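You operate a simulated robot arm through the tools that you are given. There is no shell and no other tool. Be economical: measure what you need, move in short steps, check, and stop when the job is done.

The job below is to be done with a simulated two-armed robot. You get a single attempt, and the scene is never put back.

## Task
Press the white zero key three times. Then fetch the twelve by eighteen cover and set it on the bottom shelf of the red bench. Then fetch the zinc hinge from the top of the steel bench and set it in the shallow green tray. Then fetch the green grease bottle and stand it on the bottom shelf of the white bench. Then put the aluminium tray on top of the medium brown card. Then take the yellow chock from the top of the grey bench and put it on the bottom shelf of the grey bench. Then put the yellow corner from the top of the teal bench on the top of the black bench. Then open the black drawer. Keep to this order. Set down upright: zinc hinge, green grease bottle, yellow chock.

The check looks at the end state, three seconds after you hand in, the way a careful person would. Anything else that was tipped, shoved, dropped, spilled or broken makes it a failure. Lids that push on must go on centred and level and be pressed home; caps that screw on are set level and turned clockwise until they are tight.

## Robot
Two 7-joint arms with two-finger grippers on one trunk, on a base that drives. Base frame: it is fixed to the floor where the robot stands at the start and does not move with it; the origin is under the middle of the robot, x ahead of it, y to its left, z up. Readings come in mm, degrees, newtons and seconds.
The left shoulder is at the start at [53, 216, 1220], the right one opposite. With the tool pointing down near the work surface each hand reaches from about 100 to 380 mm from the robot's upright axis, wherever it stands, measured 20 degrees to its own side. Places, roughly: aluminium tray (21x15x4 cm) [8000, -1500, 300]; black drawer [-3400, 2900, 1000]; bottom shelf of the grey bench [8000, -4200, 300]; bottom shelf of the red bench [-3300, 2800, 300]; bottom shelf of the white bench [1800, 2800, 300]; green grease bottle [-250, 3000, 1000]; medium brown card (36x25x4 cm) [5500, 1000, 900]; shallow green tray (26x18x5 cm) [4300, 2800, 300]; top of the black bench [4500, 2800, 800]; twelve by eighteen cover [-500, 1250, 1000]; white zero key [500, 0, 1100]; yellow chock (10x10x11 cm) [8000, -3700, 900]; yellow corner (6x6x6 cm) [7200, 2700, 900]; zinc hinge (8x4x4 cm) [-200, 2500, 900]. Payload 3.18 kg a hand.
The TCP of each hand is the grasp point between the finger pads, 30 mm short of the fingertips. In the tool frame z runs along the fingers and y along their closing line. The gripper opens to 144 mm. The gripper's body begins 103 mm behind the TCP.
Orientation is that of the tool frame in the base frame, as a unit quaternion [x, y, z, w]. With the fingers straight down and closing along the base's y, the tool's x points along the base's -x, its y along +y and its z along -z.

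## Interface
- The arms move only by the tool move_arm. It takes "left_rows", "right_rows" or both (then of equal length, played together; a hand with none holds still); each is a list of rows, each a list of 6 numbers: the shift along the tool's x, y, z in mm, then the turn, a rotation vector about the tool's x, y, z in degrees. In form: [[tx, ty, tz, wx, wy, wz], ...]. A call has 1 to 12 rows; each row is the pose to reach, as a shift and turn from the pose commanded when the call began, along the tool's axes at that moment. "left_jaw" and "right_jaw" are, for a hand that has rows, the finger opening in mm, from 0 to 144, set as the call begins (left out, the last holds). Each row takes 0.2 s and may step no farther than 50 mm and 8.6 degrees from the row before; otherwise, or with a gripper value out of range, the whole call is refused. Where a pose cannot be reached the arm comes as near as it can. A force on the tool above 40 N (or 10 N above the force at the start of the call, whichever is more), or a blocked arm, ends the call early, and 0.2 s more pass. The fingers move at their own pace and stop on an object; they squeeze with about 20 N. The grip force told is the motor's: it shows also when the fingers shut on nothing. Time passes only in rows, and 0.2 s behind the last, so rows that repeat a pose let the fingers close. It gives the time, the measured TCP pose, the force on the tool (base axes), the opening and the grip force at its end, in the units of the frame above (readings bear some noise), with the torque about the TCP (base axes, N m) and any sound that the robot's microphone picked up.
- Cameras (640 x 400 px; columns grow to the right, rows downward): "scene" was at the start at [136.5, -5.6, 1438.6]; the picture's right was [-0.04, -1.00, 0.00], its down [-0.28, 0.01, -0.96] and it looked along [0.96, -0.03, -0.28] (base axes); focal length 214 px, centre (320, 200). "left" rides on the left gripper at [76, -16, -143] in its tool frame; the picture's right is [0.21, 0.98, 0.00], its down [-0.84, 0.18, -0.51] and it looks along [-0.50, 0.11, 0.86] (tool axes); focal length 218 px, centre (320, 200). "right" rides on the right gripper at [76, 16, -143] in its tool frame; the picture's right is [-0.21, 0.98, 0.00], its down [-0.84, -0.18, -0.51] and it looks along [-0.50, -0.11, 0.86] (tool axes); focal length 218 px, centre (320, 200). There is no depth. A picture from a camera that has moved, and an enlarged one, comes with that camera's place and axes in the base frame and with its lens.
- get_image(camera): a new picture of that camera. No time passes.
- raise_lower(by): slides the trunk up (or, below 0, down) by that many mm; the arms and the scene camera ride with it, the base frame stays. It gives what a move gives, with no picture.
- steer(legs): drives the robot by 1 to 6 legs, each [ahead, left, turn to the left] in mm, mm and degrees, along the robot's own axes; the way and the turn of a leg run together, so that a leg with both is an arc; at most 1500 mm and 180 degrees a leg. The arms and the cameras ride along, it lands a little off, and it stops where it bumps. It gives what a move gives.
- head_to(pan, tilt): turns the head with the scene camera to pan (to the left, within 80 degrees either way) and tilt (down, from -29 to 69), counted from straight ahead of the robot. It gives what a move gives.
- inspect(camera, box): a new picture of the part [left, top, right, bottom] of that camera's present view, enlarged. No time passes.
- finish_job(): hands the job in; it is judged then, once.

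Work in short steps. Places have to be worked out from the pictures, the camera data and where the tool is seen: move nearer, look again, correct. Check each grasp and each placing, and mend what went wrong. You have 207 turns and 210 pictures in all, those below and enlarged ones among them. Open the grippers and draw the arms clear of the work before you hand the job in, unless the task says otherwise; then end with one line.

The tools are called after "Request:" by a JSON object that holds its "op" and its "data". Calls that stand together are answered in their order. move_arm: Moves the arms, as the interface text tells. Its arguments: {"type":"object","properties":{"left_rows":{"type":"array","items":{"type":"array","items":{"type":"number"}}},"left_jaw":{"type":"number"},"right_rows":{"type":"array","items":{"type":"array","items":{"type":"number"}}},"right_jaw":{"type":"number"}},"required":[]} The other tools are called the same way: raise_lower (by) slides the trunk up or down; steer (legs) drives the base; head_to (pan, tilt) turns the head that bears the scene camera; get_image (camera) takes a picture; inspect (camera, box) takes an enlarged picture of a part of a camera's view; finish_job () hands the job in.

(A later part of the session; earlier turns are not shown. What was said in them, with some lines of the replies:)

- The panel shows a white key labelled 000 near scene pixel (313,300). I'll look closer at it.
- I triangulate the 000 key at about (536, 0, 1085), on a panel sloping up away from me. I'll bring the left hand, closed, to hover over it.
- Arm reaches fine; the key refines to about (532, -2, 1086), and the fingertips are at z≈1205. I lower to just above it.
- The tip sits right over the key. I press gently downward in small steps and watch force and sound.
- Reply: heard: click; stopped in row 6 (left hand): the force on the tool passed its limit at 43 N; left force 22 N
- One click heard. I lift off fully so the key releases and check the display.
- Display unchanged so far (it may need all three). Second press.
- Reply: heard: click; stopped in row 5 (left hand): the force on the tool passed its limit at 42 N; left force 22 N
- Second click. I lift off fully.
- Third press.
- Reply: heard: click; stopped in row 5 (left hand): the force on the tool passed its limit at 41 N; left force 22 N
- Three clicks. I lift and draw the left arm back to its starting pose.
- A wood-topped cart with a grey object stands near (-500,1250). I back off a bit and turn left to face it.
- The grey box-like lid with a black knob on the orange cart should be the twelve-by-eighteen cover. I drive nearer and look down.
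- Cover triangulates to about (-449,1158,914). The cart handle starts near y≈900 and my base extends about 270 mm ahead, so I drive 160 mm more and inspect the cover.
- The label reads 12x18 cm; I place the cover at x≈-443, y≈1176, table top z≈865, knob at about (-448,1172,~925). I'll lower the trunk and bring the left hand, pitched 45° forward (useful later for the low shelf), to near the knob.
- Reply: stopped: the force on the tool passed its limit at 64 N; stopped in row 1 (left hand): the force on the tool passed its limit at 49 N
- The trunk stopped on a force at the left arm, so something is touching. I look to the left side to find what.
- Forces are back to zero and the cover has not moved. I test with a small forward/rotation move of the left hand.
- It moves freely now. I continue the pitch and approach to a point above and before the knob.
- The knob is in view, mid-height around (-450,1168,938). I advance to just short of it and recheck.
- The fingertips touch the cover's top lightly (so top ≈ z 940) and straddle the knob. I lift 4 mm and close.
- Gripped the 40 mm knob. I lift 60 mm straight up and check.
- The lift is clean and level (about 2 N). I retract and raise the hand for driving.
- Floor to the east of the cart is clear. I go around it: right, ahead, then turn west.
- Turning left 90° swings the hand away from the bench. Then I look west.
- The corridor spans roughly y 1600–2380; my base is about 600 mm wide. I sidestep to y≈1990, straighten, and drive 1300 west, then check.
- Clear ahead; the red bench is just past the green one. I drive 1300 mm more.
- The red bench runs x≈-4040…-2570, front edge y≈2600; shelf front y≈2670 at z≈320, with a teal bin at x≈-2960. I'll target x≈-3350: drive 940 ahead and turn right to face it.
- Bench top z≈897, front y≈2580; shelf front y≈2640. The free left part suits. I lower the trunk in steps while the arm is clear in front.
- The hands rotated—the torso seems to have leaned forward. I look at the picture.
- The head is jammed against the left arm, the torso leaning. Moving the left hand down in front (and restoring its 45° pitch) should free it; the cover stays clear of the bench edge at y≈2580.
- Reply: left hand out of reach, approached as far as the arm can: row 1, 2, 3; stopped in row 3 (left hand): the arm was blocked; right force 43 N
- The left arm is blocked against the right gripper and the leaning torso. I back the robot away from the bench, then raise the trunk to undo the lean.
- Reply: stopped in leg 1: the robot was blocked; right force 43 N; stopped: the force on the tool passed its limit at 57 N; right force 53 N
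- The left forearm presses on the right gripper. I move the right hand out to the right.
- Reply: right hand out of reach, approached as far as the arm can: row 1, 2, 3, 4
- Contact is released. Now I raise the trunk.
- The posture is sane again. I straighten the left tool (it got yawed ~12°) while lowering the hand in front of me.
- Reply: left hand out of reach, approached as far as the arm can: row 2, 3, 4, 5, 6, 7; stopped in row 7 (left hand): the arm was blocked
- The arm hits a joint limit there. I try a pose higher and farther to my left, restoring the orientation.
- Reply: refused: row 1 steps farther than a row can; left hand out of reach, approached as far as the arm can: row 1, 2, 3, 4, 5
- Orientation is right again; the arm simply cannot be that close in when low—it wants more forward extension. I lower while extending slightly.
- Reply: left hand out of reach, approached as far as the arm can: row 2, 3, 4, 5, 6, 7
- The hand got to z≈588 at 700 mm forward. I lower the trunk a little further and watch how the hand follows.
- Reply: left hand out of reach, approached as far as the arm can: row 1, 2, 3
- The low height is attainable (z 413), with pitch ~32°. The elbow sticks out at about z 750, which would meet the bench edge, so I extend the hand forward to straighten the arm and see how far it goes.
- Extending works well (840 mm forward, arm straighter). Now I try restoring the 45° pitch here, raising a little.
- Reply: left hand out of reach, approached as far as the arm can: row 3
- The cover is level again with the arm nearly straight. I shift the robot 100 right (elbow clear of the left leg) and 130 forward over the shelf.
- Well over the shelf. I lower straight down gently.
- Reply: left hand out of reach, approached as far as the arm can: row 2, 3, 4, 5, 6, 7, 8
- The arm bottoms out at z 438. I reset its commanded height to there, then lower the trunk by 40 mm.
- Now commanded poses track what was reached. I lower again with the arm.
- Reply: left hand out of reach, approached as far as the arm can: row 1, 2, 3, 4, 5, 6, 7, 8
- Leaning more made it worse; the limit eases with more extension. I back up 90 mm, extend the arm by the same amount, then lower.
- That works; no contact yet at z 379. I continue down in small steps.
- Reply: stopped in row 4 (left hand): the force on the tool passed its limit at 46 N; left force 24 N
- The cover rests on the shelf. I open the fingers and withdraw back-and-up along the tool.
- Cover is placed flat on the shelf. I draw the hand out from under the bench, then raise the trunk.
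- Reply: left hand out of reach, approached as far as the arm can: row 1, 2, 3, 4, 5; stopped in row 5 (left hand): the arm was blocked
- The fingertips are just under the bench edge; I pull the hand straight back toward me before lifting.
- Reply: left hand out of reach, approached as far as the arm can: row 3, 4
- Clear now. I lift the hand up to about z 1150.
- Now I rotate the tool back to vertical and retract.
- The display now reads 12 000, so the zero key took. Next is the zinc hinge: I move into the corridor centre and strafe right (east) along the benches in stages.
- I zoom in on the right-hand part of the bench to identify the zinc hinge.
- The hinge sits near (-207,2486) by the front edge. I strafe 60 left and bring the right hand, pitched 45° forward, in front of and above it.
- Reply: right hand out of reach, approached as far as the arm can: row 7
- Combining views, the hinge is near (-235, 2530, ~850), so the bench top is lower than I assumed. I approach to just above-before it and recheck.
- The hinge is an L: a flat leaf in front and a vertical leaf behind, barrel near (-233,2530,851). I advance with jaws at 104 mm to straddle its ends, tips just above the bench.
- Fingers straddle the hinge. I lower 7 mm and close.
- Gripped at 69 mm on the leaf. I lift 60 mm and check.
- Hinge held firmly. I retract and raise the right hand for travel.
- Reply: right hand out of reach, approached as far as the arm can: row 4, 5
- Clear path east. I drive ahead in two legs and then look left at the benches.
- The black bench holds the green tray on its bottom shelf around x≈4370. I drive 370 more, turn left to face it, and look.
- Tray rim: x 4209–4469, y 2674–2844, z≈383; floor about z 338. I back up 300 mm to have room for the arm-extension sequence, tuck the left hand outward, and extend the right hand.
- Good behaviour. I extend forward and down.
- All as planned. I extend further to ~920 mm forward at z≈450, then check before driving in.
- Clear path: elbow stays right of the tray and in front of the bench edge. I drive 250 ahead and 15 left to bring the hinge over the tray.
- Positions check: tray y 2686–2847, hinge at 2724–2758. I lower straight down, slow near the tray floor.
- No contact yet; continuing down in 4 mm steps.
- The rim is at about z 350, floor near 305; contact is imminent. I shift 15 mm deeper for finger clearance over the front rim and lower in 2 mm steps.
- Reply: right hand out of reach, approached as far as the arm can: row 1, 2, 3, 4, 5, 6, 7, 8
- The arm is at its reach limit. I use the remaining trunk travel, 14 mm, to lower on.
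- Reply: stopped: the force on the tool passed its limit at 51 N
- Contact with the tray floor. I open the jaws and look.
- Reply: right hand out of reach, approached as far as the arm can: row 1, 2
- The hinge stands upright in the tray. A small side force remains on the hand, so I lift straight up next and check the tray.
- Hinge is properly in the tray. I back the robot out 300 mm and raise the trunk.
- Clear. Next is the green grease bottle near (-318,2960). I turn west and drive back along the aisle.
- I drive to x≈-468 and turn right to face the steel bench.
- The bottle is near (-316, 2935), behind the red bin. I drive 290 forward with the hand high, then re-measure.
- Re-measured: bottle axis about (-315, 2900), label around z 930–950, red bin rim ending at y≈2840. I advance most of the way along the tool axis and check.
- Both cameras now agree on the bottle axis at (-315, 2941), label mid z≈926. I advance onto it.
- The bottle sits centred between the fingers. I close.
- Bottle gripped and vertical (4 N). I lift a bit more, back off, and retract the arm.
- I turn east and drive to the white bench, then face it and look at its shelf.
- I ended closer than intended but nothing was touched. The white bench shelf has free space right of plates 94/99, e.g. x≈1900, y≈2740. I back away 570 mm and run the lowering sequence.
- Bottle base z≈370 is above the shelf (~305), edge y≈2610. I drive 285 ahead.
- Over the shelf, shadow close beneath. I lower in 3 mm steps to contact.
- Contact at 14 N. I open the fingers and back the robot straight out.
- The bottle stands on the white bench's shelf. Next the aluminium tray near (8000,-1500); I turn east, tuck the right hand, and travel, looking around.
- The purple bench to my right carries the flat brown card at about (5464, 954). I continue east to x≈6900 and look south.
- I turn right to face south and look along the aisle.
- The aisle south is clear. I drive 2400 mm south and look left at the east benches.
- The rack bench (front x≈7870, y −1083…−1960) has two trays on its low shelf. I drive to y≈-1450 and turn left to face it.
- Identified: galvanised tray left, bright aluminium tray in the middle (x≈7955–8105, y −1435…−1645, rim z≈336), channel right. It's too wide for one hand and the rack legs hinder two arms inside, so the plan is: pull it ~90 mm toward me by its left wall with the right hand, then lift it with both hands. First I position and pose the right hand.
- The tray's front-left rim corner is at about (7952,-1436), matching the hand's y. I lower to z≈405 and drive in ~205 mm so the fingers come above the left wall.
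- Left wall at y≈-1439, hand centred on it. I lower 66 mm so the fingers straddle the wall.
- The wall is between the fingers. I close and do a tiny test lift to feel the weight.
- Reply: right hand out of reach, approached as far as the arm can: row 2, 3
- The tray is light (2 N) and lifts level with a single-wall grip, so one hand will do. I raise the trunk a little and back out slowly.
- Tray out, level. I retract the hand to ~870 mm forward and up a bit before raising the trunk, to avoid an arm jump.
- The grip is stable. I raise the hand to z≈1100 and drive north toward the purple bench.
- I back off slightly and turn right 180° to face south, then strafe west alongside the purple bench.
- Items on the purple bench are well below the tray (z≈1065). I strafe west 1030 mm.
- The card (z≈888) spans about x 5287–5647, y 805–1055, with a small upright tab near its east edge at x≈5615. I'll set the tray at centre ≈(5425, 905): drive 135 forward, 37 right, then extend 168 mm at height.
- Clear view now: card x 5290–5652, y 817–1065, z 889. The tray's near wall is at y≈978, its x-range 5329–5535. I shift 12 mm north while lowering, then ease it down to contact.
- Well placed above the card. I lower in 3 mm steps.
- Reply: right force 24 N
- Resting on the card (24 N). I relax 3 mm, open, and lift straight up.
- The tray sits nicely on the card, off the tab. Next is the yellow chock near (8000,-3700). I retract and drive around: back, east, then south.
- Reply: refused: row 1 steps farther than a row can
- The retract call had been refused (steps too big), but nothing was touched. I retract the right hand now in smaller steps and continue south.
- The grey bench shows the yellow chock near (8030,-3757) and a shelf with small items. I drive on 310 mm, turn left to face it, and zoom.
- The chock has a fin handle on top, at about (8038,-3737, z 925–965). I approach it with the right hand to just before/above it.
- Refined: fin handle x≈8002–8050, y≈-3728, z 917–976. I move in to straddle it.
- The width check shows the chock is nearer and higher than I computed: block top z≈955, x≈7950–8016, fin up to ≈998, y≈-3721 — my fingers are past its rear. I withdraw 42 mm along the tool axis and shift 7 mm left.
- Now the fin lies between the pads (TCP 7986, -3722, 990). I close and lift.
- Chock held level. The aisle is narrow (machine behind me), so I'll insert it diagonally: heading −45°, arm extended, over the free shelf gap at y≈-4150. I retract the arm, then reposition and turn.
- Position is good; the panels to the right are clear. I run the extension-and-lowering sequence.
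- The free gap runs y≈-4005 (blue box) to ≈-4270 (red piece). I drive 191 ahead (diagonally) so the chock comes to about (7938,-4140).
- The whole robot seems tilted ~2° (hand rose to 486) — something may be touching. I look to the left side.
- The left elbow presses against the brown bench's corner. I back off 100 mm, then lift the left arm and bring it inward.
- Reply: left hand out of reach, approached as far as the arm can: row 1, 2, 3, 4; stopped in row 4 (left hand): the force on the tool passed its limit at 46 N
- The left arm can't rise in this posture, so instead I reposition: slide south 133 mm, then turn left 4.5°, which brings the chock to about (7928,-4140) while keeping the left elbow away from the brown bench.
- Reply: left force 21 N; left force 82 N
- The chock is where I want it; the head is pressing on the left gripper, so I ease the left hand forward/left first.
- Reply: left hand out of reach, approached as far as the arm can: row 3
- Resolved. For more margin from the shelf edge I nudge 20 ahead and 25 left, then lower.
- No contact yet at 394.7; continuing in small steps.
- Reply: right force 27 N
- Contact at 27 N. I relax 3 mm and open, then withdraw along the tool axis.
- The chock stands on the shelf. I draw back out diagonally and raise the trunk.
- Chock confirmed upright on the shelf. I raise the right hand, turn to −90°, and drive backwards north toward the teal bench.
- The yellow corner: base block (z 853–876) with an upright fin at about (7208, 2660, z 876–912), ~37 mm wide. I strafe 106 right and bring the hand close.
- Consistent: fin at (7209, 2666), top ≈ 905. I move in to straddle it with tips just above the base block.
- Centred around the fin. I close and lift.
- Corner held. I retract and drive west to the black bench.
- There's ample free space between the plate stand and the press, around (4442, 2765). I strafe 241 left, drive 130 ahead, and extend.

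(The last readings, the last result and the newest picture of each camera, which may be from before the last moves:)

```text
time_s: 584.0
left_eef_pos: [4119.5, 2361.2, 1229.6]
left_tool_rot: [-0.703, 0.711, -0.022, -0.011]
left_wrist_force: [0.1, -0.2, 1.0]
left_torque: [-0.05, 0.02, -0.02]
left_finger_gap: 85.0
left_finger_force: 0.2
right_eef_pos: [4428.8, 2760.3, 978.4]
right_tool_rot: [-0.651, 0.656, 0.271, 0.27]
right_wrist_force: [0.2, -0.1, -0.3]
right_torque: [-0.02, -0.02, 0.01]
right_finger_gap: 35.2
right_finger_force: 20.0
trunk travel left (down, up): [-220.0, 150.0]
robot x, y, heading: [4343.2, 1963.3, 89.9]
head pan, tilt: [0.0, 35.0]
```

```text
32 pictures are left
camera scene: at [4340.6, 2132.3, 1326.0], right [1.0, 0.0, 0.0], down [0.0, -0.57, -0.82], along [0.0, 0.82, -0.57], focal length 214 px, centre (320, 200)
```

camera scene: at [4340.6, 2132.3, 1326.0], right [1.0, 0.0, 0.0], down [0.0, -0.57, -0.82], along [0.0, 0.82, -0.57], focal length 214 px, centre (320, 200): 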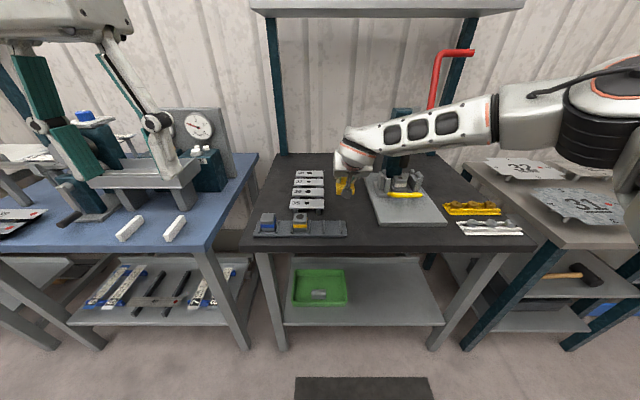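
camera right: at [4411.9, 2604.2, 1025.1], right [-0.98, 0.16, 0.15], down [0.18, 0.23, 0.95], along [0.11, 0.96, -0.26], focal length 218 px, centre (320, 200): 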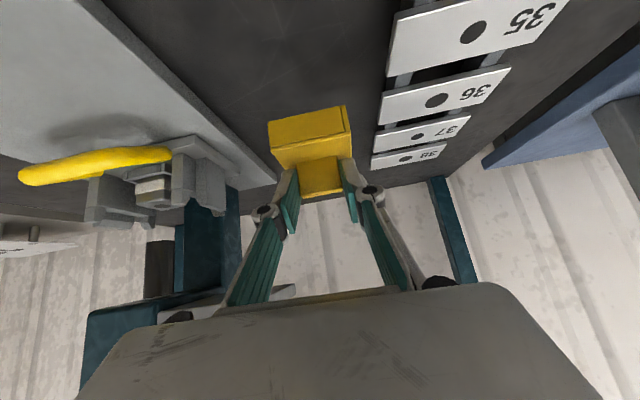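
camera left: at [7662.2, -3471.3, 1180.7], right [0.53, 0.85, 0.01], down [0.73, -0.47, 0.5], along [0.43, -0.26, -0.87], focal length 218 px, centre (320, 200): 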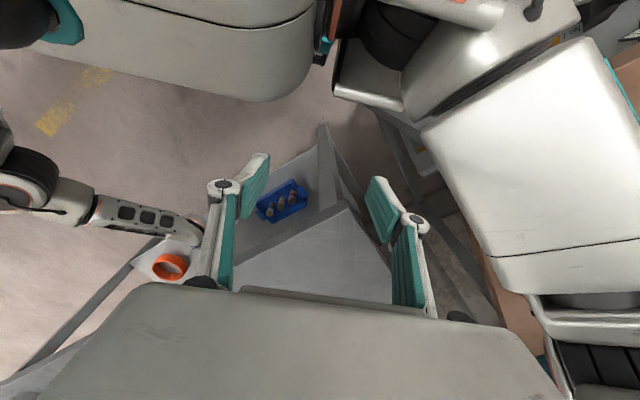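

Well clear on both sides. I lower 60 mm, then in 3 mm steps to contact.

Request:
{"op": "move_arm", "data": {"right_rows": [[14, 0, 14, 0, 0, 0], [28, 0, 28, 0, 0, 0], [38, 0, 38, 0, 0, 0], [43, 0, 43, 0, 0, 0], [46, 0, 46, 0, 0, 0], [48, 0, 48, 0, 0, 0], [50, 0, 50, 0, 0, 0], [52, 0, 52, 0, 0, 0], [54, 0, 54, 0, 0, 0], [56, 0, 56, 0, 0, 0], [58, 0, 58, 0, 0, 0], [60, 0, 60, 0, 0, 0]]}}

Request:
{"op": "get_image", "data": {"camera": "right"}}

```text
time_s: 586.6
left_eef_pos: [4119.6, 2355.3, 1232.4]
left_tool_rot: [-0.703, 0.711, -0.021, -0.01]
left_wrist_force: [0.5, 0.6, -0.7]
left_torque: [-0.01, 0.03, -0.04]
left_finger_gap: 84.9
left_finger_force: 0.0
right_eef_pos: [4427.7, 2761.3, 903.3]
right_tool_rot: [-0.648, 0.655, 0.275, 0.275]
right_wrist_force: [3.2, -2.2, 38.8]
right_torque: [0.07, -0.07, 0.01]
right_finger_gap: 35.4
right_finger_force: 19.8
trunk travel left (down, up): [-220.0, 150.0]
robot x, y, heading: [4342.0, 1962.8, 90.0]
head pan, tilt: [0.0, 35.0]
```

```text
31 pictures are left
camera right: at [4411.4, 2604.4, 949.0], right [-0.98, 0.15, 0.15], down [0.19, 0.22, 0.96], along [0.11, 0.96, -0.24], focal length 218 px, centre (320, 200)
```

right: 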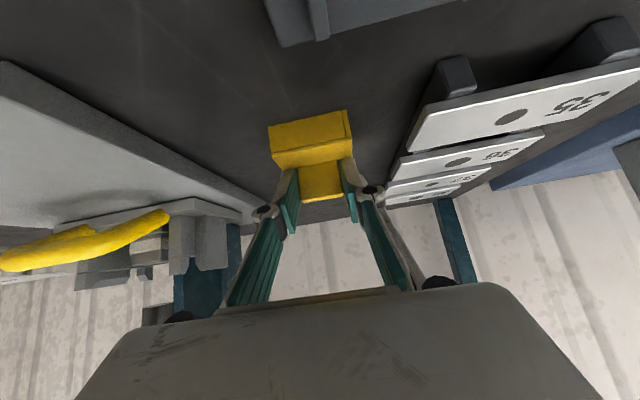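

Contact with 39 N. I relax 6 mm, open the fingers, and lift out.

Request:
{"op": "move_arm", "data": {"right_rows": [[-4, 0, -4, 0, 0, 0], [-4, 0, -4, 0, 0, 0]]}}

Request:
{"op": "move_arm", "data": {"right_rows": [[0, 0, 0, 0, 0, 0], [0, 0, 0, 0, 0, 0], [-10, 0, -10, 0, 0, 0], [-40, 0, -40, 0, 0, 0], [-70, 0, -70, 0, 0, 0], [-100, 0, -100, 0, 0, 0], [-125, 0, -125, 0, 0, 0]], "right_jaw": 66}}

Request:
{"op": "get_image", "data": {"camera": "right"}}

```text
time_s: 587.2
left_eef_pos: [4118.9, 2357.7, 1230.8]
left_tool_rot: [-0.703, 0.71, -0.021, -0.011]
left_wrist_force: [-0.6, 0.3, 0.4]
left_torque: [0.01, 0.01, -0.01]
left_finger_gap: 84.8
left_finger_force: 0.0
right_eef_pos: [4428.0, 2761.0, 904.5]
right_tool_rot: [-0.649, 0.655, 0.273, 0.274]
right_wrist_force: [2.1, 6.1, 26.6]
right_torque: [0.98, 0.07, -0.03]
right_finger_gap: 35.0
right_finger_force: 20.3
trunk travel left (down, up): [-220.0, 150.0]
robot x, y, heading: [4340.7, 1966.0, 90.2]
head pan, tilt: [0.0, 35.0]
```

```text
time_s: 588.8
left_eef_pos: [4120.1, 2357.7, 1231.3]
left_tool_rot: [-0.703, 0.711, -0.022, -0.011]
left_wrist_force: [-0.2, 0.5, -0.1]
left_torque: [-0.01, -0.02, -0.02]
left_finger_gap: 85.1
left_finger_force: 0.1
right_eef_pos: [4427.6, 2759.1, 1076.3]
right_tool_rot: [-0.651, 0.656, 0.27, 0.27]
right_wrist_force: [0.1, -0.5, -0.6]
right_torque: [-0.01, 0.04, 0.02]
right_finger_gap: 66.2
right_finger_force: 0.0
trunk travel left (down, up): [-220.0, 150.0]
robot x, y, heading: [4339.7, 1965.6, 89.9]
head pan, tilt: [0.0, 35.0]
```

```text
30 pictures are left
camera right: at [4411.6, 2604.0, 1124.1], right [-0.98, 0.16, 0.15], down [0.18, 0.23, 0.95], along [0.11, 0.96, -0.26], focal length 218 px, centre (320, 200)
```

right: 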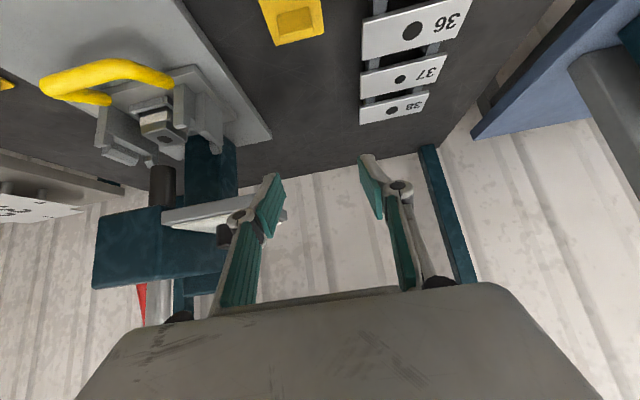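

The yellow corner stands on the black bench. Last: the black drawer on the red bench. I retract/raise the hand and drive west.

Request:
{"op": "move_arm", "data": {"right_rows": [[2, 0, -38, 0, 0, 0], [4, 0, -76, 0, 0, 0], [6, 0, -114, 0, 0, 0], [7, 0, -149, 0, 0, 0]]}}

Request:
{"op": "steer", "data": {"legs": [[-110, 0, 0], [0, 0, 90], [1400, 0, 0], [1400, -50, 0], [1250, -50, 0]]}}

Request:
{"op": "get_image", "data": {"camera": "scene"}}

```text
time_s: 589.8
left_eef_pos: [4120.2, 2358.5, 1230.1]
left_tool_rot: [-0.703, 0.711, -0.021, -0.01]
left_wrist_force: [-0.6, -0.5, -0.4]
left_torque: [0.05, 0.04, -0.05]
left_finger_gap: 85.0
left_finger_force: 0.1
right_eef_pos: [4427.5, 2649.6, 1178.7]
right_tool_rot: [-0.65, 0.656, 0.271, 0.271]
right_wrist_force: [-0.5, 0.5, 0.0]
right_torque: [0.0, -0.03, 0.01]
right_finger_gap: 65.9
right_finger_force: 0.1
trunk travel left (down, up): [-220.0, 150.0]
robot x, y, heading: [4340.2, 1964.7, 90.3]
head pan, tilt: [0.0, 35.0]
```

```text
time_s: 613.9
left_eef_pos: [-96.8, 1715.8, 1230.8]
left_tool_rot: [1.0, -0.004, 0.023, -0.008]
left_wrist_force: [-0.1, -0.5, 0.2]
left_torque: [0.02, -0.03, 0.01]
left_finger_gap: 85.2
left_finger_force: 0.1
right_eef_pos: [-390.1, 2022.5, 1177.1]
right_tool_rot: [0.923, -0.003, -0.384, 0.0]
right_wrist_force: [0.0, -0.6, -0.3]
right_torque: [0.01, 0.0, 0.02]
right_finger_gap: 66.0
right_finger_force: 0.0
trunk travel left (down, up): [-220.0, 150.0]
robot x, y, heading: [291.9, 1938.6, -179.7]
head pan, tilt: [0.0, 35.0]
```

```text
29 pictures are left
camera scene: at [126.2, 1936.5, 1326.2], right [0.0, 1.0, 0.0], down [0.57, 0.0, -0.82], along [-0.82, 0.0, -0.57], focal length 214 px, centre (320, 200)
```

scene: 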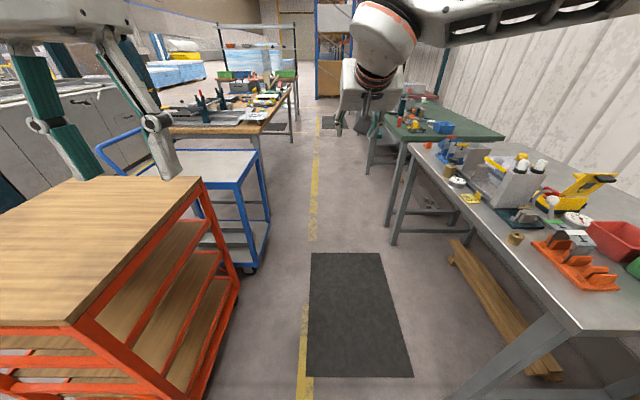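

Clear. I centre in the corridor and drive west to x≈-3640, then face the red bench.

Request:
{"op": "steer", "data": {"legs": [[0, -45, -0.3], [1310, 0, 0], [1310, 0, 0], [1310, 0, 0], [0, 0, -90]]}}

Request:
{"op": "head_to", "data": {"pan": 0, "tilt": 25}}

Request:
{"op": "get_image", "data": {"camera": "scene"}}

```text
time_s: 637.3
left_eef_pos: [-3848.1, 2390.0, 1229.8]
left_tool_rot: [-0.702, 0.712, -0.022, -0.011]
left_wrist_force: [-0.3, -0.2, 0.2]
left_torque: [-0.01, 0.0, -0.01]
left_finger_gap: 85.0
left_finger_force: 0.1
right_eef_pos: [-3537.9, 2677.7, 1177.1]
right_tool_rot: [-0.647, 0.658, 0.27, 0.273]
right_wrist_force: [-0.9, 0.1, -0.7]
right_torque: [-0.01, 0.02, 0.01]
right_finger_gap: 66.0
right_finger_force: 0.0
trunk travel left (down, up): [-220.0, 150.0]
robot x, y, heading: [-3628.8, 1989.6, 89.8]
head pan, tilt: [0.0, 35.0]
```

```text
time_s: 638.0
left_eef_pos: [-3848.7, 2389.1, 1230.5]
left_tool_rot: [-0.702, 0.712, -0.023, -0.011]
left_wrist_force: [-0.3, 0.4, 0.3]
left_torque: [-0.01, 0.0, 0.02]
left_finger_gap: 84.9
left_finger_force: 0.1
right_eef_pos: [-3537.4, 2677.4, 1179.0]
right_tool_rot: [-0.648, 0.659, 0.27, 0.272]
right_wrist_force: [-0.4, 0.6, 0.6]
right_torque: [0.02, -0.01, -0.03]
right_finger_gap: 65.9
right_finger_force: 0.0
trunk travel left (down, up): [-220.0, 150.0]
robot x, y, heading: [-3630.0, 1994.8, 89.6]
head pan, tilt: [0.0, 25.0]
```

```text
28 pictures are left
camera scene: at [-3628.4, 2164.9, 1341.9], right [1.0, -0.01, 0.0], down [0.0, -0.42, -0.91], along [0.01, 0.91, -0.42], focal length 214 px, centre (320, 200)
```

scene: 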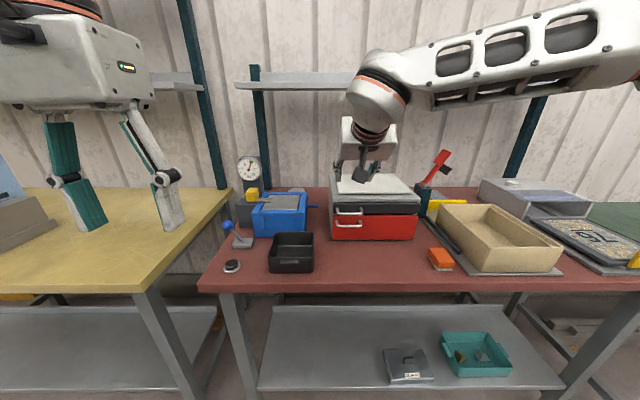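

Request:
{"op": "inspect", "data": {"camera": "scene", "box": [310, 160, 438, 240]}}

Request:
{"op": "get_image", "data": {"camera": "right"}}

```text
5.00 times, centred on (374, 200) of scene
camera zoom: at [-3628.4, 2164.9, 1341.9], right [1.0, -0.01, 0.0], down [0.0, -0.42, -0.91], along [0.01, 0.91, -0.42], focal length 1072 px, centre (50, 200)
```

zoom: 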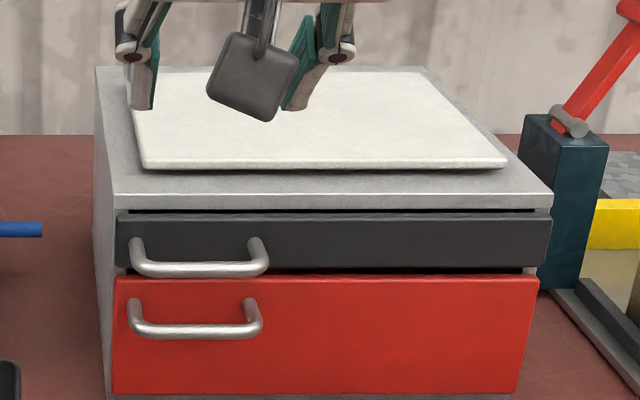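

```text
26 pictures are left
camera right: at [-3555.4, 2522.6, 1224.2], right [-0.98, 0.16, 0.15], down [0.19, 0.23, 0.95], along [0.12, 0.96, -0.26], focal length 218 px, centre (320, 200)
```

right: 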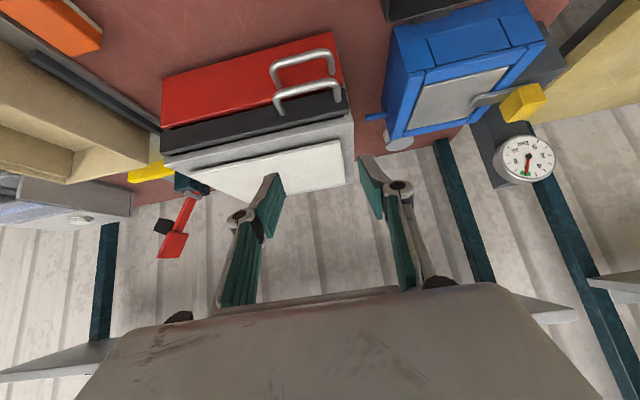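

The black drawer's U-handle bar is at about (-3530, 2750, z 1024), standing ~35 mm off the face; the red one is 43 mm lower. I roll the right tool 90° to point forward with a vertical closing line, in front of the handle.

Request:
{"op": "move_arm", "data": {"right_rows": [[11, -1, 5, -2.93, -2.93, 7.08], [23, -1, 10, -5.87, -5.87, 14.15], [35, -2, 15, -8.8, -8.8, 21.2], [46, -2, 19, -11.7, -11.7, 28.3], [58, -3, 24, -14.7, -14.7, 35.4], [69, -3, 29, -17.6, -17.6, 42.5], [81, -4, 34, -20.5, -20.5, 49.5], [92, -5, 39, -23.5, -23.5, 56.6], [104, -5, 44, -26.4, -26.4, 63.7], [115, -6, 48, -29.3, -29.3, 70.8], [127, -6, 53, -32.3, -32.3, 77.8], [138, -7, 58, -35.2, -35.2, 84.9]], "right_jaw": 40}}

Request:
{"op": "get_image", "data": {"camera": "scene"}}

```text
time_s: 640.2
left_eef_pos: [-3847.9, 2389.1, 1230.1]
left_tool_rot: [-0.701, 0.713, -0.022, -0.011]
left_wrist_force: [-0.2, 0.6, 0.3]
left_torque: [0.01, -0.01, -0.04]
left_finger_gap: 85.1
left_finger_force: 0.0
right_eef_pos: [-3523.1, 2636.0, 1136.3]
right_tool_rot: [-0.023, 0.752, 0.658, 0.034]
right_wrist_force: [0.7, -0.6, -0.3]
right_torque: [0.01, 0.02, -0.02]
right_finger_gap: 40.2
right_finger_force: 0.1
right hand out of reach, approached as far as the arm can: row 7, 8, 9, 10
trunk travel left (down, up): [-220.0, 150.0]
robot x, y, heading: [-3627.7, 1993.9, 89.7]
head pan, tilt: [0.0, 25.0]
stopped in row 10 (right hand): the arm was blocked; the commanded pose is now the measured one
```

```text
25 pictures are left
camera scene: at [-3628.6, 2164.9, 1341.9], right [1.0, -0.01, 0.0], down [0.0, -0.42, -0.91], along [0.01, 0.91, -0.42], focal length 214 px, centre (320, 200)
```

scene: 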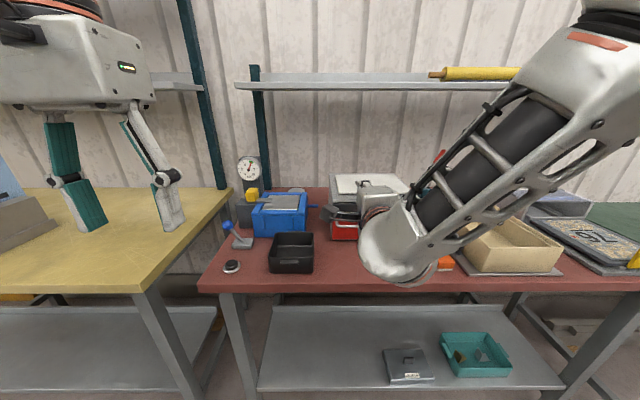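

The orientation was essentially reached (tool horizontal, closing vertical) at z 1136. I now lower the hand to handle height, staying in front.

Request:
{"op": "move_arm", "data": {"right_rows": [[5, -35, 10, 0, 0, 0], [11, -70, 22, 0, 0, 0], [16, -104, 34, 0, 0, 0]]}}

Request:
{"op": "get_image", "data": {"camera": "right"}}

Request:
{"op": "get_image", "data": {"camera": "scene"}}

```text
time_s: 641.0
left_eef_pos: [-3847.7, 2390.1, 1230.6]
left_tool_rot: [-0.701, 0.713, -0.023, -0.011]
left_wrist_force: [0.4, -0.1, 0.3]
left_torque: [-0.03, -0.03, -0.02]
left_finger_gap: 84.8
left_finger_force: 0.0
right_eef_pos: [-3512.3, 2661.6, 1100.4]
right_tool_rot: [0.059, 0.752, 0.656, 0.024]
right_wrist_force: [-0.2, 0.4, -0.1]
right_torque: [0.01, 0.01, -0.03]
right_finger_gap: 39.9
right_finger_force: 0.1
right hand out of reach, approached as far as the arm can: row 1, 2, 3
trunk travel left (down, up): [-220.0, 150.0]
robot x, y, heading: [-3630.4, 1997.3, 89.9]
head pan, tilt: [0.0, 25.0]
stopped in row 3 (right hand): the arm was blocked; the commanded pose is now the measured one
```

```text
24 pictures are left
camera right: at [-3602.2, 2530.4, 1139.1], right [0.26, 0.11, 0.96], down [0.77, -0.62, -0.14], along [0.58, 0.77, -0.25], focal length 218 px, centre (320, 200)
```

right: 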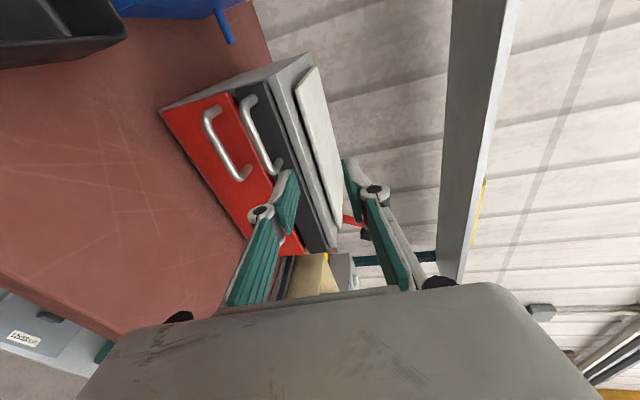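

```text
23 pictures are left
camera scene: at [-3628.2, 2165.7, 1341.7], right [1.0, -0.01, 0.0], down [0.0, -0.42, -0.91], along [0.01, 0.91, -0.42], focal length 214 px, centre (320, 200)
```

scene: 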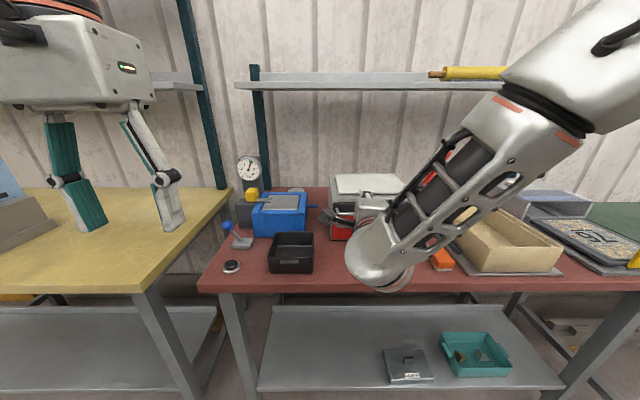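

The arm is at a joint limit, but the trunk can supply the remaining height. I lower it 74 mm and check against the handle.

Request:
{"op": "raise_lower", "data": {"by": -74}}

Request:
{"op": "get_image", "data": {"camera": "right"}}

```text
time_s: 642.1
left_eef_pos: [-3847.2, 2386.9, 1157.8]
left_tool_rot: [-0.701, 0.713, -0.02, -0.011]
left_wrist_force: [0.6, -1.1, 0.3]
left_torque: [0.06, -0.03, 0.0]
left_finger_gap: 85.1
left_finger_force: 0.1
right_eef_pos: [-3516.9, 2657.1, 1029.8]
right_tool_rot: [0.057, 0.75, 0.658, 0.022]
right_wrist_force: [0.2, -0.2, -0.5]
right_torque: [-0.05, 0.02, -0.01]
right_finger_gap: 40.0
right_finger_force: 0.1
trunk travel left (down, up): [-146.0, 224.0]
robot x, y, heading: [-3628.2, 1995.9, 89.5]
head pan, tilt: [0.0, 25.0]
```

```text
22 pictures are left
camera right: at [-3605.1, 2526.1, 1068.8], right [0.26, 0.1, 0.96], down [0.77, -0.62, -0.15], along [0.58, 0.78, -0.24], focal length 218 px, centre (320, 200)
```

right: 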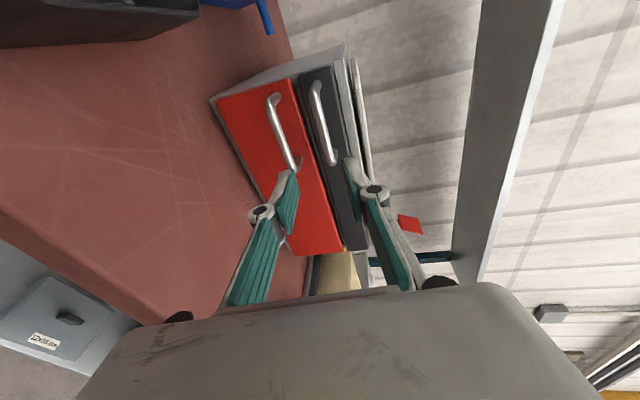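

The bar triangulates to (-3535, 2750, 1027) and the hand is at z 1030 — aligned. I drive 83 ahead and 12 left so the bar comes between the fingers.

Request:
{"op": "steer", "data": {"legs": [[83, 12, 0]]}}

Request:
{"op": "get_image", "data": {"camera": "right"}}

```text
time_s: 643.2
left_eef_pos: [-3857.7, 2469.2, 1155.2]
left_tool_rot: [-0.701, 0.713, -0.022, -0.012]
left_wrist_force: [-0.6, -0.6, -0.1]
left_torque: [-0.02, -0.02, -0.05]
left_finger_gap: 84.9
left_finger_force: 0.0
right_eef_pos: [-3524.9, 2735.6, 1026.5]
right_tool_rot: [0.059, 0.752, 0.656, 0.021]
right_wrist_force: [0.0, -3.3, 3.4]
right_torque: [0.08, 0.02, 0.0]
right_finger_gap: 38.7
right_finger_force: 0.0
trunk travel left (down, up): [-146.0, 224.0]
robot x, y, heading: [-3637.5, 2075.7, 89.7]
head pan, tilt: [0.0, 25.0]
stopped in leg 1: the force on the tool passed its limit at 68 N (the readings are from after the stop); the commanded pose is now the measured one
```

```text
21 pictures are left
camera right: at [-3614.8, 2605.5, 1066.0], right [0.26, 0.11, 0.96], down [0.77, -0.62, -0.14], along [0.58, 0.78, -0.25], focal length 218 px, centre (320, 200)
```

right: 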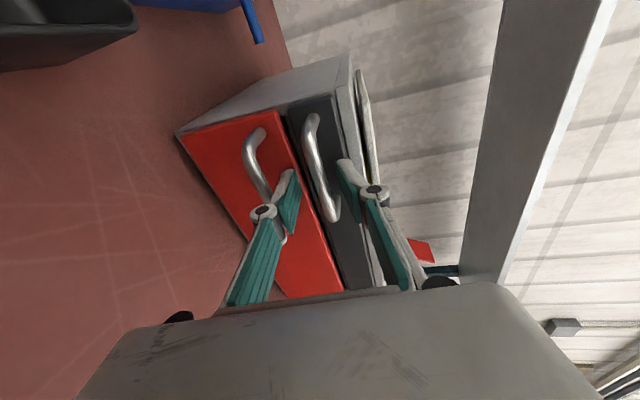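

Light contact ended the drive, with the bar lying between the fingers near their tips. I close on it.

Request:
{"op": "move_arm", "data": {"right_rows": [[0, 0, 0, 0, 0, 0], [0, 0, 0, 0, 0, 0], [0, 0, 0, 0, 0, 0]], "right_jaw": 0}}

Request:
{"op": "get_image", "data": {"camera": "right"}}

```text
time_s: 644.0
left_eef_pos: [-3859.0, 2468.1, 1157.9]
left_tool_rot: [-0.701, 0.713, -0.021, -0.01]
left_wrist_force: [0.2, 0.7, 0.1]
left_torque: [-0.01, -0.02, 0.0]
left_finger_gap: 85.2
left_finger_force: 0.1
right_eef_pos: [-3525.6, 2734.6, 1029.5]
right_tool_rot: [0.058, 0.75, 0.658, 0.022]
right_wrist_force: [1.6, 2.1, 21.5]
right_torque: [-0.03, -0.98, 0.12]
right_finger_gap: 9.0
right_finger_force: 39.9
trunk travel left (down, up): [-146.0, 224.0]
robot x, y, heading: [-3639.2, 2079.0, 89.9]
head pan, tilt: [0.0, 25.0]
```

```text
20 pictures are left
camera right: at [-3614.9, 2605.1, 1068.5], right [0.27, 0.1, 0.96], down [0.77, -0.62, -0.15], along [0.58, 0.78, -0.24], focal length 218 px, centre (320, 200)
```

right: 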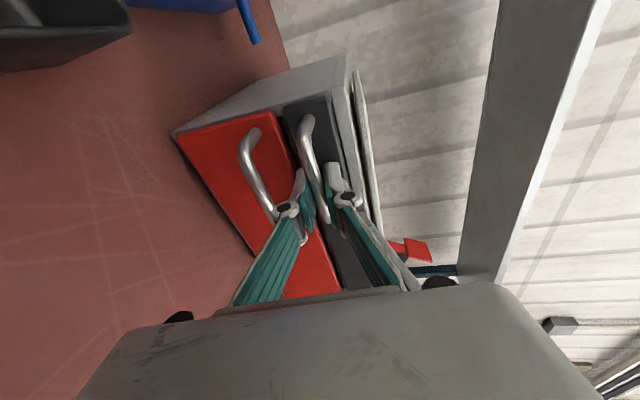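

Gripped on the bar (9 mm). I pull by backing the robot straight.

Request:
{"op": "steer", "data": {"legs": [[-80, 0, 0]]}}

Request:
{"op": "get_image", "data": {"camera": "right"}}

```text
time_s: 645.1
left_eef_pos: [-3859.9, 2386.9, 1157.2]
left_tool_rot: [-0.701, 0.713, -0.022, -0.012]
left_wrist_force: [0.3, -0.2, 0.5]
left_torque: [0.08, 0.01, -0.03]
left_finger_gap: 84.6
left_finger_force: 0.2
right_eef_pos: [-3526.6, 2654.2, 1029.7]
right_tool_rot: [0.058, 0.75, 0.658, 0.022]
right_wrist_force: [3.9, -0.2, 30.8]
right_torque: [-0.02, -0.99, 0.0]
right_finger_gap: 9.3
right_finger_force: 39.7
trunk travel left (down, up): [-146.0, 224.0]
robot x, y, heading: [-3640.5, 1995.3, 89.6]
head pan, tilt: [0.0, 25.0]
```

```text
19 pictures are left
camera right: at [-3615.1, 2523.5, 1068.6], right [0.27, 0.1, 0.96], down [0.77, -0.62, -0.15], along [0.58, 0.78, -0.24], focal length 218 px, centre (320, 200)
```

right: 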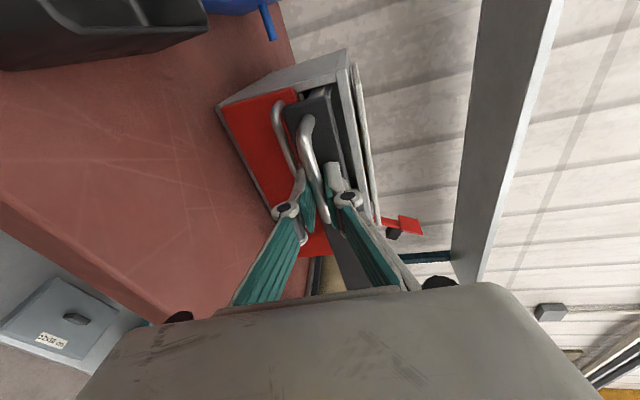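

The drawer slides out (80 mm). I pull another 80 mm.

Request:
{"op": "steer", "data": {"legs": [[-80, 0, 0]]}}

Request:
{"op": "get_image", "data": {"camera": "right"}}

```text
time_s: 646.2
left_eef_pos: [-3858.9, 2306.0, 1157.9]
left_tool_rot: [-0.701, 0.713, -0.02, -0.012]
left_wrist_force: [-0.2, -0.5, 0.0]
left_torque: [0.04, 0.01, 0.02]
left_finger_gap: 84.9
left_finger_force: 0.0
right_eef_pos: [-3525.7, 2574.6, 1030.1]
right_tool_rot: [0.06, 0.75, 0.658, 0.022]
right_wrist_force: [5.6, 0.0, 22.2]
right_torque: [-0.03, -1.03, -0.34]
right_finger_gap: 9.3
right_finger_force: 39.7
trunk travel left (down, up): [-146.0, 224.0]
robot x, y, heading: [-3643.2, 1912.0, 89.6]
head pan, tilt: [0.0, 25.0]
```

```text
18 pictures are left
camera right: at [-3615.3, 2444.0, 1068.6], right [0.27, 0.1, 0.96], down [0.77, -0.62, -0.15], along [0.58, 0.78, -0.24], focal length 218 px, centre (320, 200)
```

right: 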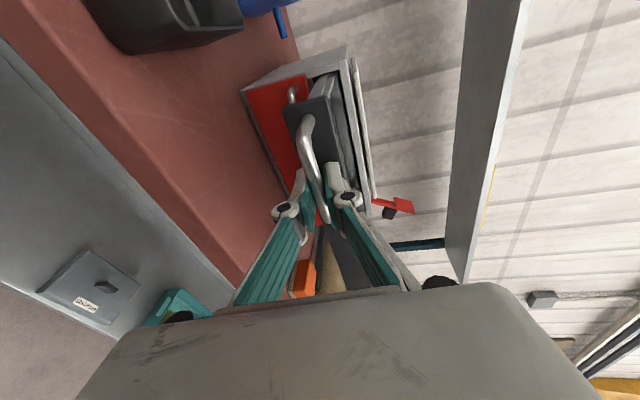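

160 mm open. I pull a further 50 mm to see whether it reaches its stop.

Request:
{"op": "steer", "data": {"legs": [[-50, 0, 0]]}}

Request:
{"op": "head_to", "data": {"pan": -5, "tilt": 25}}

Request:
{"op": "get_image", "data": {"camera": "scene"}}

```text
time_s: 647.2
left_eef_pos: [-3860.4, 2261.6, 1156.5]
left_tool_rot: [-0.702, 0.712, -0.023, -0.012]
left_wrist_force: [-0.9, -0.2, 0.0]
left_torque: [-0.06, 0.0, 0.01]
left_finger_gap: 84.7
left_finger_force: 0.1
right_eef_pos: [-3525.7, 2532.5, 1029.6]
right_tool_rot: [0.059, 0.749, 0.66, 0.022]
right_wrist_force: [0.5, 1.1, 6.9]
right_torque: [0.02, -1.05, 0.23]
right_finger_gap: 9.5
right_finger_force: 40.4
trunk travel left (down, up): [-146.0, 224.0]
robot x, y, heading: [-3642.0, 1867.1, 89.8]
head pan, tilt: [0.0, 25.0]
stopped in leg 1: the force on the tool passed its limit at 65 N (the readings are from after the stop); the commanded pose is now the measured one
```

```text
time_s: 647.8
left_eef_pos: [-3859.2, 2262.6, 1156.5]
left_tool_rot: [-0.701, 0.713, -0.022, -0.011]
left_wrist_force: [-0.6, 0.3, -0.6]
left_torque: [0.0, 0.02, -0.01]
left_finger_gap: 84.8
left_finger_force: 0.1
right_eef_pos: [-3526.0, 2532.8, 1030.9]
right_tool_rot: [0.061, 0.748, 0.66, 0.023]
right_wrist_force: [-0.1, 1.7, 7.5]
right_torque: [0.04, -0.99, 0.25]
right_finger_gap: 9.4
right_finger_force: 40.1
trunk travel left (down, up): [-146.0, 224.0]
robot x, y, heading: [-3643.1, 1866.4, 89.7]
head pan, tilt: [-5.0, 25.0]
```

```text
17 pictures are left
camera scene: at [-3632.4, 2104.6, 1261.3], right [1.0, -0.09, 0.0], down [-0.04, -0.42, -0.91], along [0.08, 0.9, -0.42], focal length 214 px, centre (320, 200)
```

scene: 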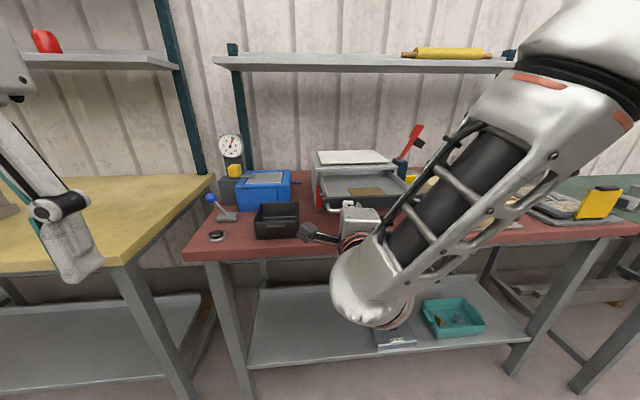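

The drawer reached its stop (~200 mm open). I open the fingers and back away straight.

Request:
{"op": "move_arm", "data": {"right_rows": [[0, 0, 0, 0, 0, 0], [0, 0, 0, 0, 0, 0], [0, 0, 0, 0, 0, 0]], "right_jaw": 44}}

Request:
{"op": "steer", "data": {"legs": [[-90, 0, 0]]}}

Request:
{"op": "get_image", "data": {"camera": "right"}}

```text
time_s: 648.6
left_eef_pos: [-3860.6, 2263.0, 1156.1]
left_tool_rot: [-0.701, 0.713, -0.022, -0.011]
left_wrist_force: [-0.9, -0.2, 0.3]
left_torque: [-0.03, -0.02, -0.01]
left_finger_gap: 85.1
left_finger_force: 0.1
right_eef_pos: [-3525.6, 2532.4, 1030.8]
right_tool_rot: [0.061, 0.75, 0.658, 0.022]
right_wrist_force: [-0.3, 0.3, 0.2]
right_torque: [0.0, 0.0, 0.0]
right_finger_gap: 44.1
right_finger_force: 0.0
trunk travel left (down, up): [-146.0, 224.0]
robot x, y, heading: [-3640.7, 1868.7, 89.8]
head pan, tilt: [-5.0, 25.0]
```

```text
time_s: 649.7
left_eef_pos: [-3860.5, 2173.0, 1156.3]
left_tool_rot: [-0.701, 0.713, -0.022, -0.011]
left_wrist_force: [0.4, 0.1, -0.3]
left_torque: [0.05, 0.01, 0.02]
left_finger_gap: 84.9
left_finger_force: 0.1
right_eef_pos: [-3526.9, 2443.7, 1029.7]
right_tool_rot: [0.059, 0.749, 0.659, 0.022]
right_wrist_force: [0.3, -0.2, 1.1]
right_torque: [-0.03, 0.0, 0.02]
right_finger_gap: 44.1
right_finger_force: 0.2
trunk travel left (down, up): [-146.0, 224.0]
robot x, y, heading: [-3637.6, 1782.6, 89.2]
head pan, tilt: [-5.0, 25.0]
```

```text
16 pictures are left
camera right: at [-3616.5, 2313.3, 1068.3], right [0.27, 0.1, 0.96], down [0.77, -0.62, -0.15], along [0.58, 0.78, -0.24], focal length 218 px, centre (320, 200)
```

right: 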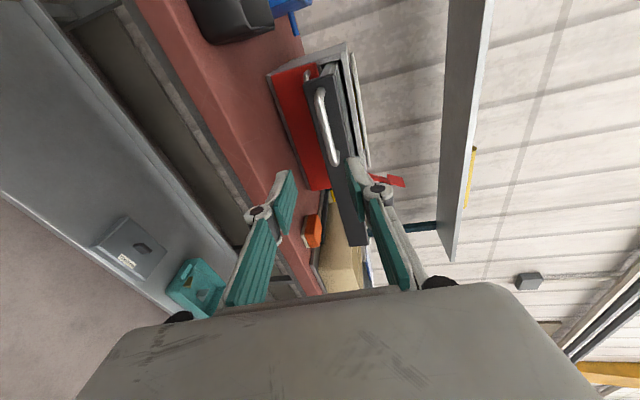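

The black drawer is open with the hand clear, grippers are open, and all the other placements were checked. I hand in.

Request:
{"op": "finish_job", "data": {}}

```text
The job is handed in.
```

All eight steps were done in the order given, and the job is handed in. Along the way the left elbow pressed on the brown bench's corner, the robot was blocked while reversing (its back probably against the wood table), and the green tray slid about 8 mm; nothing looked tipped or dropped in the pictures I took.
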